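You operate a simulated robot arm through the tools that you are given. There is no shell and no other tool. Be economical: measure what you need, move in short steps, check, and stop when the job is done.

Carry out the task below with a simulated robot arm. There is one attempt and no reset: what you move stays moved.

TASK
Stack the blue cleaning pad from the top of the drill bench on top of the red cleaning pad.
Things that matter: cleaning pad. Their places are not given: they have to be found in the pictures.

It is judged by the outcome, as a careful person would: the job done as asked, and still so three seconds after it is handed in. It fails if anything else is knocked over, pushed out of place, dropped, spilled or broken.

THE ROBOT
A 7-joint arm with a two-finger parallel gripper, fixed in place. Base frame: the origin is at the foot of the arm, x ahead of it, y to its left, z up; the work surface is at about z = 0. Units: mm, rad, N and s.
With the tool pointing down near the work surface it reaches from about 220 to 580 mm from the base axis. Its first joint turns from -1.152 to 1.152 rad. Payload 2.5 kg.
The TCP is the grasp point between the finger pads, 23 mm short of the fingertips. In the tool frame z runs along the fingers and y along their closing line. The gripper opens to 94 mm. The fingers are 38 mm wide and 10 mm thick; the gripper's body (54 by 96 mm) begins 39 mm behind the TCP.
Orientation is told as [roll, pitch, yaw] about the base's x, y, z axes, in that order, counted from this pose: with the fingers straight down and closing along the base's y, the tool's x points along the base's -x, its y along +y and its z along -z.

THE INTERFACE
- The arm moves only by the tool move_arm. Its argument "plan" is a list that holds one entry, the list of rows, each a list of 7 numbers: the turn, a rotation vector about the base's x, y, z in units of 120 degrees (1.0 is 120 degrees), then the shift along the base's x, y, z in units of 400 mm (1.0 is 400 mm), then the finger opening in mm, from 0 to 94. In form: [[[rx, ry, rz, tx, ty, tz, jaw], ...]]. A call has 1 to 20 rows; each row is the pose to reach, as a shift and turn from the pose commanded when the call began. A call with a number of a shift or a turn outside -1 to 1 is refused whole. Each row takes 0.2 s and may step no farther than 50 mm and 0.15 rad from the row before; otherwise, or with a gripper value out of range, the whole call is refused. Where a pose cannot be reached the arm comes as near as it can. A force on the tool above 40 N (or 10 N above the force at the start of the call, whichever is more), or a blocked arm, ends the call early, and 0.2 s more pass. Each finger travels about 108 mm/s and halts on what it meets, pressing with about 43 N; the grip force reading is that of the motor and also rises with nothing between the fingers. The clock runs only during rows and for 0.2 s after the last one: add rows that repeat a pose to give the fingers time. It gives the time, the measured TCP pose, the force on the tool (base axes), the opening and the grip force at its end, in the units of the frame above (readings bear some noise).
- Cameras (640 x 400 px; columns grow to the right, rows downward): "scene" is fixed at [116.1, -407.5, 542.8]; the picture's right is [0.83, -0.56, 0.00], its down [-0.32, -0.48, -0.82] and it looks along [0.45, 0.68, -0.58] (base axes); focal length 314 px, centre (320, 200). "wrist" rides on the gripper at [-39, 0, -44] in the tool frame; the picture's right is [0.00, -1.00, 0.00], its down [0.97, 0.00, -0.24] and it looks along [0.24, 0.00, 0.97] (tool axes); focal length 218 px, centre (320, 200).
- get_image(camera): a new picture of that camera. No time passes.
- measure_at(camera, pixels): for up to 12 pixels [column, row] of the newest picture of that camera ("zoom" is the newest enlarged one), the place [x, y, z] in the base frame of the surface seen there, good to about 2 mm. No time passes.
- close_up(camera, box): a new picture of the part [left, top, right, bottom] of that camera's present view, enlarged. No time passes.
- finish_job(): hands the job in; it is judged then, once.

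Go step by step. Measure first, check grasps and placings, and put right what went wrong. The budget is 60 turns and 30 pictures, counting those below and the enlarged ones. Unless the task says otherwise, let go and move clear before handing in, and close with one line.

The tools are called after "Call:" as a command line: name --argument value ..., lists and objects as JSON in quotes. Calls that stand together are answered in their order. move_arm: Moves the arm, as the interface text tells. Its arguments: {"type":"object","properties":{"plan":{"type":"array"}},"required":["plan"]} The other tools are called the same way: get_image (camera) takes a picture; measure_at (camera, pixels) gives the place of the surface under pixels of a picture; close_up (camera, box) takes an enlarged picture of a part of a camera's view; finish_job () hands the job in.

At the start:

```text
t: 0.0
tool_pos: [432.9, 157.2, 263.2]
tcp_rot: [-0.001, -0.001, 0.0]
contact_force: [1.2, -0.2, 0.2]
finger_gap: 94.0
gripper_force: 0.0
```

scene: 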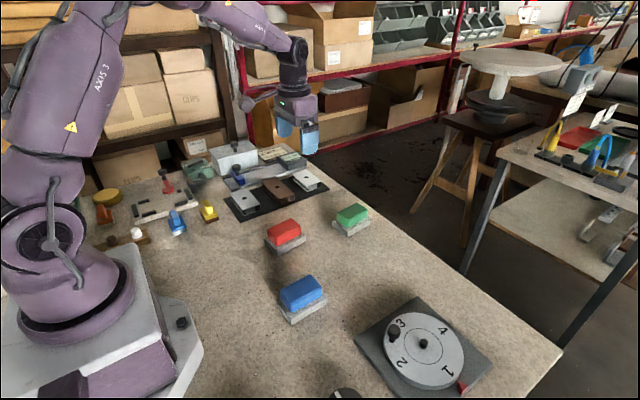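
wrist: 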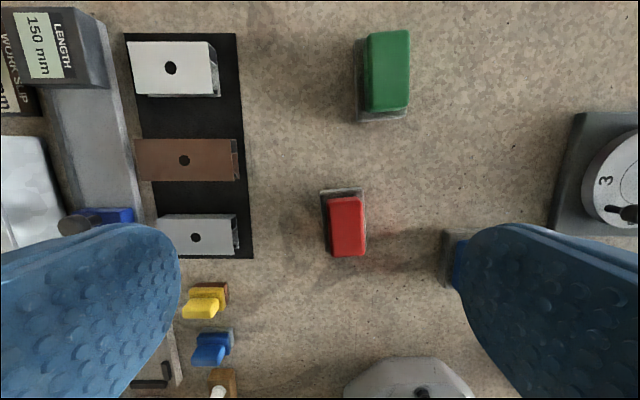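

The scene shows a blue pad near (302,295), red near (285,233) and green near (351,217). I'll take an enlarged picture to see their shapes.

Call:
close_up --camera "scene" --box '[240, 190, 400, 340]'

Call:
measure_at --camera "scene" --pixels '[[300, 288], [284, 228], [350, 212], [250, 285], [281, 290], [308, 276], [324, 291], [290, 312], [326, 303], [304, 296]]'

```text
2.67 times, centred on (320, 265) of scene
```

zoom: 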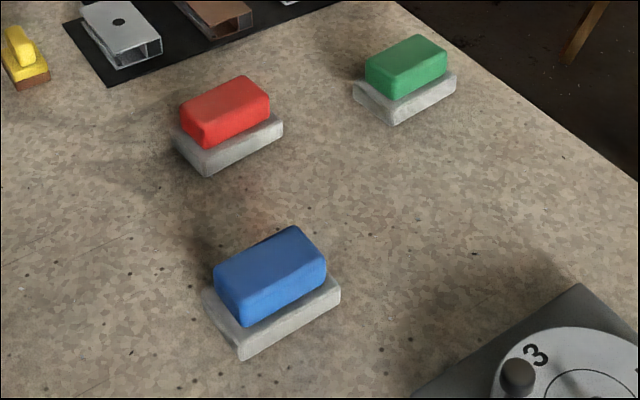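

```text
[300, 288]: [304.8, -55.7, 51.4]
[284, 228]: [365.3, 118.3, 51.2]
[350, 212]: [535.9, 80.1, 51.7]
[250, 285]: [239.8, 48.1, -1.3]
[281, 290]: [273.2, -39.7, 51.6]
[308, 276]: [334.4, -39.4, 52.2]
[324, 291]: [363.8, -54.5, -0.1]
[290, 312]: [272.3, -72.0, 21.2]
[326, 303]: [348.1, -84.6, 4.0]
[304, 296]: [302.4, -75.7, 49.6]
```

Tops are at about z=51, on a grey base whose top is about z=20. I'll measure the blue and red outlines in detail.

Call:
measure_at --camera "zoom" --pixels '[[222, 272], [290, 234], [320, 258], [250, 292], [240, 312], [320, 285], [207, 296], [240, 345], [336, 286], [242, 335], [270, 265], [285, 300]]'

Call:
measure_at --camera "wrist" --pixels '[[335, 202], [360, 202], [335, 250], [361, 250], [324, 194], [361, 191], [348, 225], [326, 215], [364, 203], [445, 260], [445, 235], [461, 260]]'

Call:
close_up --camera "wrist" --box '[280, 160, 480, 285]'

```text
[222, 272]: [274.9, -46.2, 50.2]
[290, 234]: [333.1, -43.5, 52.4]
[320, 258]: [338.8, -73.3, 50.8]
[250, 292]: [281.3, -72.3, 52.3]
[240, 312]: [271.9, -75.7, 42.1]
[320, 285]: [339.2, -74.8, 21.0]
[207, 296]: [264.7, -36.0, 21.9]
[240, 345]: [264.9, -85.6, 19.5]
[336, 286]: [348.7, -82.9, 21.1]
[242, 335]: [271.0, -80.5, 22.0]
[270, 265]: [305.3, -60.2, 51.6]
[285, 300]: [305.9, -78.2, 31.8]
```

```text
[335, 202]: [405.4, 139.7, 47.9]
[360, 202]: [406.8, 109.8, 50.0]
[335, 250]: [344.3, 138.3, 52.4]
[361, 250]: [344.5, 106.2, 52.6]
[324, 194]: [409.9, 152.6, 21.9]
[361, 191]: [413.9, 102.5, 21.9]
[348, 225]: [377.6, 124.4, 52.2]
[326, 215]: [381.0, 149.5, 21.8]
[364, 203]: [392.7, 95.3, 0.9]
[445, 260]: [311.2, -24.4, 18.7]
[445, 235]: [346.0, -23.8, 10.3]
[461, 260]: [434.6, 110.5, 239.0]
```

```text
3.20 times, centred on (380, 222) of wrist
```

zoom: 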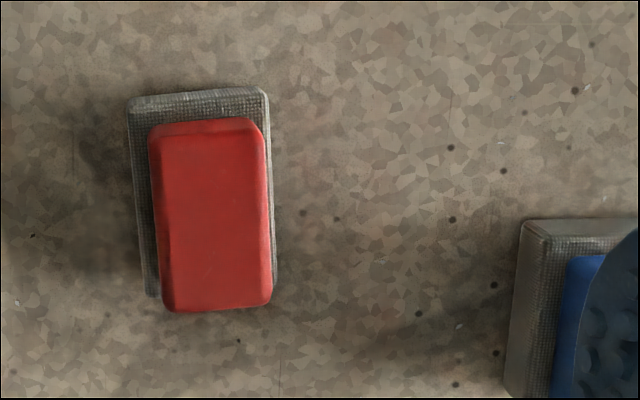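

Each pad is a grey base (top z≈21) with a coloured handle (top z≈52). The blue handle is centred near (306,-59), with its long side along x. I'll move above it at the same height and look.

Call:
move_arm --plan '[[[0, 0, 0, -0.053, -0.0904, -0.01, 94], [0, 0, 0, -0.106, -0.181, -0.02, 94], [0, 0, 0, -0.159, -0.271, -0.04, 94], [0, 0, 0, -0.212, -0.362, -0.06, 94], [0, 0, 0, -0.265, -0.452, -0.08, 94], [0, 0, 0, -0.317, -0.54, -0.1, 94], [0, 0, 0, -0.317, -0.54, -0.1, 94]]]'

Call:
get_image --camera "wrist"

```text
t: 1.6
tool_pos: [308.2, -59.0, 221.9]
tcp_rot: [0.001, 0.0, -0.001]
contact_force: [-1.3, -0.1, -0.3]
finger_gap: 94.1
gripper_force: 0.0
```

```text
25 pictures are left
```

wrist: 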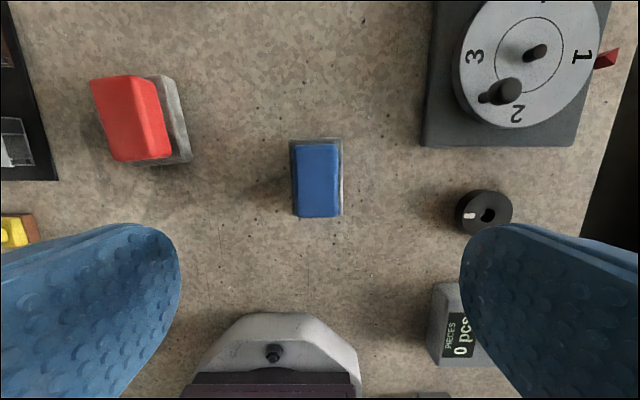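

The blue pad is in view at (317,180), nearly aligned with the jaws. I'll enlarge it and measure its edges.

Call:
close_up --camera "wrist" --box '[256, 120, 384, 200]'

Call:
measure_at --camera "wrist" --pixels '[[299, 150], [335, 150], [301, 210], [337, 210], [298, 180], [338, 180], [316, 180], [293, 143], [339, 141], [294, 205], [318, 147], [318, 214]]'

```text
5.00 times, centred on (320, 160) of wrist
```

zoom: 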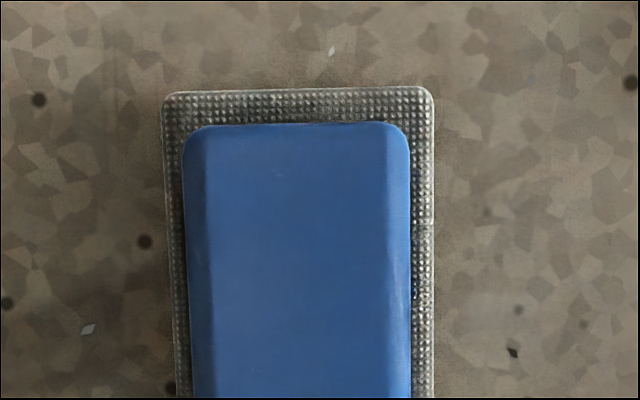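

```text
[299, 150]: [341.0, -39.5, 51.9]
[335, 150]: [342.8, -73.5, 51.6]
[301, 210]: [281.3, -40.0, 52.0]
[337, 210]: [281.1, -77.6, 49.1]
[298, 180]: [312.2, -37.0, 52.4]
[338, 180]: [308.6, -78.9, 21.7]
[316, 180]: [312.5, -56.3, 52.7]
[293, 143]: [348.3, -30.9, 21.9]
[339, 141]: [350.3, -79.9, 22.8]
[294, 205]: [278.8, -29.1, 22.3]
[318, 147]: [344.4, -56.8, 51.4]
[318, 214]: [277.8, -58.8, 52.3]
```

The blue handle spans y -37..-77 and x 272..345 (centre about (308,-57)), and its base top is at 22. I'll descend to TCP z≈48 and close; the tips then sit about 3 mm above the base.

Call:
move_arm --plan '[[[0, 0, 0, 0, 0.003, -0.11, 80], [0, 0, 0, 0, 0.003, -0.22, 70], [0, 0, 0, 0, 0.003, -0.33, 66], [0, 0, 0, 0, 0.003, -0.39, 66], [0, 0, 0, 0, 0.003, -0.434, 66], [0, 0, 0, 0, 0.003, -0.434, 66]]]'

Call:
close_up --camera "scene" --box '[220, 210, 380, 340]'

```text
t: 3.0
tool_pos: [306.5, -57.7, 46.8]
tcp_rot: [-0.001, 0.001, -0.001]
contact_force: [-0.6, -0.5, -0.9]
finger_gap: 65.8
gripper_force: 0.0
```

```text
3.08 times, centred on (300, 275) of scene
```

zoom: 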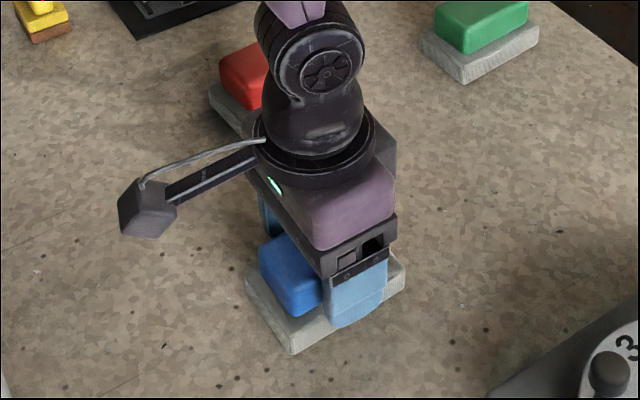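

The fingers straddle the handle with no contact. Closing now.

Call:
move_arm --plan '[[[0, 0, 0, 0, 0, 0, 50], [0, 0, 0, 0, 0, 0, 36], [0, 0, 0, 0, 0, 0, 30], [0, 0, 0, 0, 0, 0, 30], [0, 0, 0, 0, 0, 0, 30]]]'

```text
t: 4.2
tool_pos: [307.6, -56.9, 48.0]
tcp_rot: [-0.001, 0.0, 0.002]
contact_force: [1.0, 0.2, -0.6]
finger_gap: 44.2
gripper_force: 42.7
```

It grips at a 44 mm gap. I'll lift straight up by 120 mm and check.

Call:
move_arm --plan '[[[0, 0, 0, 0, 0, 0.05, 30], [0, 0, 0, 0, 0, 0.12, 30], [0, 0, 0, 0, 0, 0.2, 30], [0, 0, 0, 0, 0, 0.3, 30], [0, 0, 0, 0, 0, 0.38, 30], [0, 0, 0, 0, 0, 0.38, 30]]]'

Call:
get_image --camera "scene"

Call:
get_image --camera "wrist"

```text
t: 5.6
tool_pos: [306.1, -56.8, 200.6]
tcp_rot: [0.0, -0.001, 0.001]
contact_force: [-0.4, -0.8, -1.2]
finger_gap: 44.3
gripper_force: 42.5
```

```text
22 pictures are left
```

scene: 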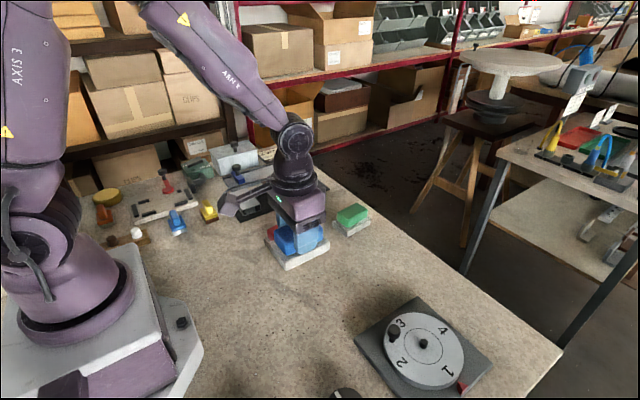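

```text
21 pictures are left
```

wrist: 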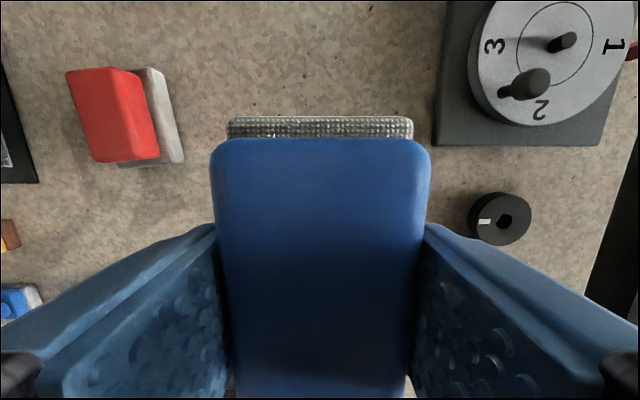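

The whole pad (base and handle) lifted cleanly. Next I'll measure the red pad's top at (113,115) and its base for centre and yaw.

Call:
measure_at --camera "wrist" --pixels '[[72, 76], [125, 72], [95, 155], [143, 155], [105, 115], [145, 115], [78, 100], [160, 72], [180, 155], [90, 74], [120, 158], [320, 145]]'

Call:
close_up --camera "wrist" --box '[40, 50, 200, 180]'

```text
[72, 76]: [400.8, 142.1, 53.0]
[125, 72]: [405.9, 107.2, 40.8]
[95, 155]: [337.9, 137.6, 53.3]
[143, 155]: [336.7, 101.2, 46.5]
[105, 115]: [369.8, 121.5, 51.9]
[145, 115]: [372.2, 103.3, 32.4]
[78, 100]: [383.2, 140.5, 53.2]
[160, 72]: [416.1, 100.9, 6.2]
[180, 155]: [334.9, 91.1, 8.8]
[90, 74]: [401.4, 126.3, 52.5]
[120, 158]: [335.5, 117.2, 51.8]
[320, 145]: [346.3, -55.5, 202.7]
```

```text
3.08 times, centred on (120, 115) of wrist
```

zoom: 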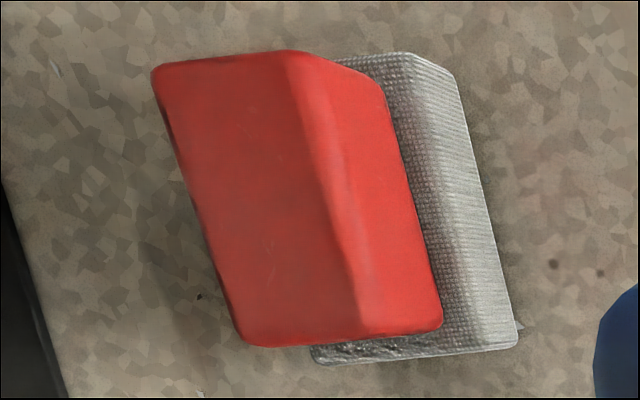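

The red pad is turned about +0.08 rad. I'll pin down its top ridge and edges.

Call:
measure_at --camera "zoom" --pixels '[[285, 62], [350, 325], [160, 72], [238, 335], [320, 190], [195, 190], [330, 330], [270, 56], [260, 340], [385, 100], [435, 310], [410, 200]]'

```text
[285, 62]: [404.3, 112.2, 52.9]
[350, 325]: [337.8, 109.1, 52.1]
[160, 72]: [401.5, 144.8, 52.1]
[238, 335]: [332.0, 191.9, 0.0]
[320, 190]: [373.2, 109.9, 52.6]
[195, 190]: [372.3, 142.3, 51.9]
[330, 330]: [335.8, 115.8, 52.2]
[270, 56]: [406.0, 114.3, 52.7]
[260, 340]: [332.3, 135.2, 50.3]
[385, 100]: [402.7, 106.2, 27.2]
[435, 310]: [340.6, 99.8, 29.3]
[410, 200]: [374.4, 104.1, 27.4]
```

The red top is centred at about (370.5,126), z≈52, with yaw about +0.09. I'll carry the blue pad above it at this height while turning +0.085 rad.

Call:
move_arm --plan '[[[0, 0, 0.007, 0.022, 0.065, 0, 30], [0, 0, 0.014, 0.045, 0.131, 0, 30], [0, 0, 0.02, 0.0675, 0.196, 0, 30], [0, 0, 0.027, 0.09, 0.261, 0, 30], [0, 0, 0.034, 0.1125, 0.326, 0, 30], [0, 0, 0.041, 0.135, 0.392, 0, 30], [0, 0, 0.041, 0.1575, 0.457, 0, 30], [0, 0, 0.041, 0.1575, 0.457, 0, 30]]]'

Call:
close_up --camera "scene" --box '[200, 100, 400, 260]'

```text
t: 7.4
tool_pos: [370.6, 127.0, 200.6]
tcp_rot: [0.002, 0.0, 0.085]
contact_force: [-0.2, -0.2, -1.0]
finger_gap: 44.4
gripper_force: 43.1
```

```text
2.50 times, centred on (300, 180) of scene
```

zoom: 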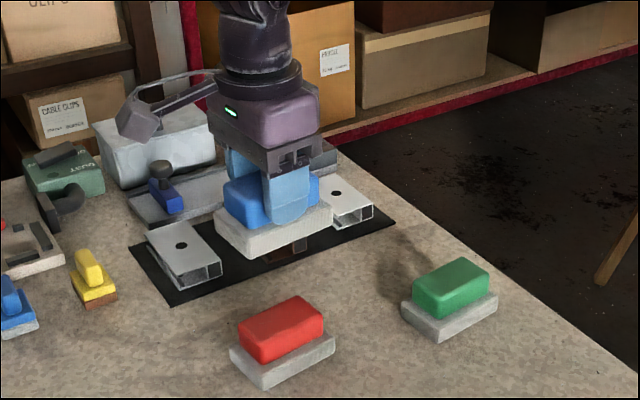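

It is above the target at (370.6,127) with the pad level. I'll lower to TCP z≈106 (about 6 mm gap) and look.

Call:
move_arm --plan '[[[0, 0, 0, 0, -0.001, -0.08, 30], [0, 0, 0, 0, -0.002, -0.16, 30], [0, 0, 0, 0, -0.002, -0.21, 30], [0, 0, 0, 0, -0.002, -0.236, 30], [0, 0, 0, 0, -0.002, -0.236, 30]]]'

Call:
close_up --camera "scene" --box '[220, 160, 360, 260]'

```text
t: 8.6
tool_pos: [370.8, 125.8, 105.8]
tcp_rot: [0.002, -0.001, 0.085]
contact_force: [-0.5, 0.1, -1.7]
finger_gap: 44.4
gripper_force: 43.1
```

```text
4.00 times, centred on (290, 210) of scene
```

zoom: 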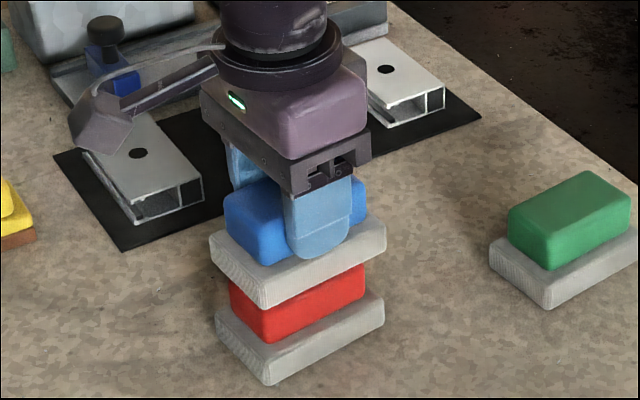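

The blue base is lined up squarely over the red pad, with a small gap. I'll lower in small steps and watch the force.

Call:
move_arm --plan '[[[0, 0, 0, 0, 0, -0.005, 30], [0, 0, 0, 0, 0, -0.01, 30], [0, 0, 0, 0, 0, -0.013, 30], [0, 0, 0, 0, 0, -0.013, 30]]]'

```text
t: 9.6
tool_pos: [370.7, 125.6, 100.5]
tcp_rot: [0.0, 0.0, 0.087]
contact_force: [0.2, -0.2, -1.1]
finger_gap: 44.4
gripper_force: 42.8
```

No contact yet at z=100.5. I'll go down another 1.5 mm.

Call:
move_arm --plan '[[[0, 0, 0, 0, 0, -0.002, 30], [0, 0, 0, 0, 0, -0.004, 30], [0, 0, 0, 0, 0, -0.004, 30]]]'

```text
t: 10.4
tool_pos: [370.3, 125.2, 100.1]
tcp_rot: [0.0, -0.001, 0.084]
contact_force: [-4.1, -0.8, 10.6]
finger_gap: 44.2
gripper_force: 43.3
```

Contact reads 10.6 N upward, so the pad is seated on the red one. Opening gently, then lifting away.

Call:
move_arm --plan '[[[0, 0, 0, 0, 0, 0.001, 46], [0, 0, 0, 0, 0, 0.001, 52], [0, 0, 0, 0, 0, 0.001, 62], [0, 0, 0, 0, 0, 0.001, 68], [0, 0, 0, 0, 0, 0.001, 68], [0, 0, 0, 0, 0, 0.04, 68], [0, 0, 0, 0, 0, 0.1, 68], [0, 0, 0, 0, 0, 0.2, 68], [0, 0, 0, 0, 0, 0.3, 68], [0, 0, 0, 0, 0, 0.35, 68], [0, 0, 0, 0, 0, 0.35, 68]]]'

Call:
get_image --camera "scene"

Call:
close_up --camera "scene" --box '[220, 160, 360, 260]'

```text
t: 12.8
tool_pos: [370.4, 124.3, 239.3]
tcp_rot: [-0.002, 0.0, 0.086]
contact_force: [1.0, -0.5, 0.1]
finger_gap: 67.9
gripper_force: 0.0
```

```text
17 pictures are left
```

scene: 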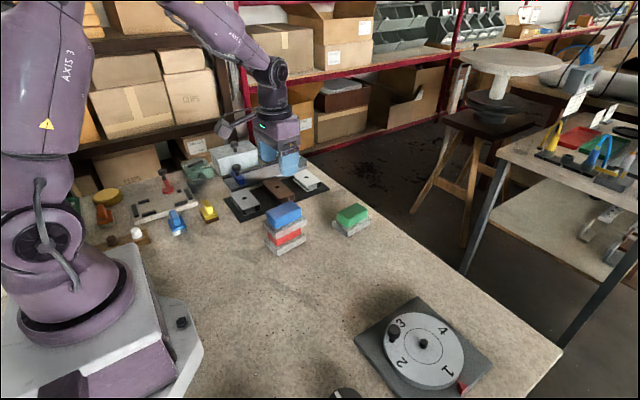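

```text
4.00 times, centred on (290, 210) of scene
```

zoom: 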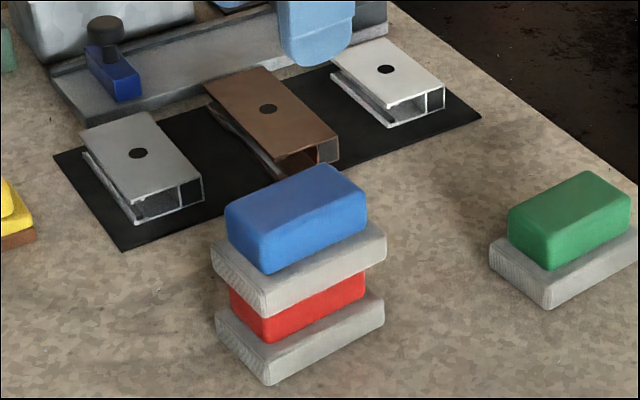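

The blue pad sits level and centred on the red pad at (285,228). The gripper is clear and nothing else has moved, so I'm handing in.

Call:
finish_job

```text
The job is handed in.
```

The blue cleaning pad is stacked on top of the red one, level and centred, and the job is handed in.
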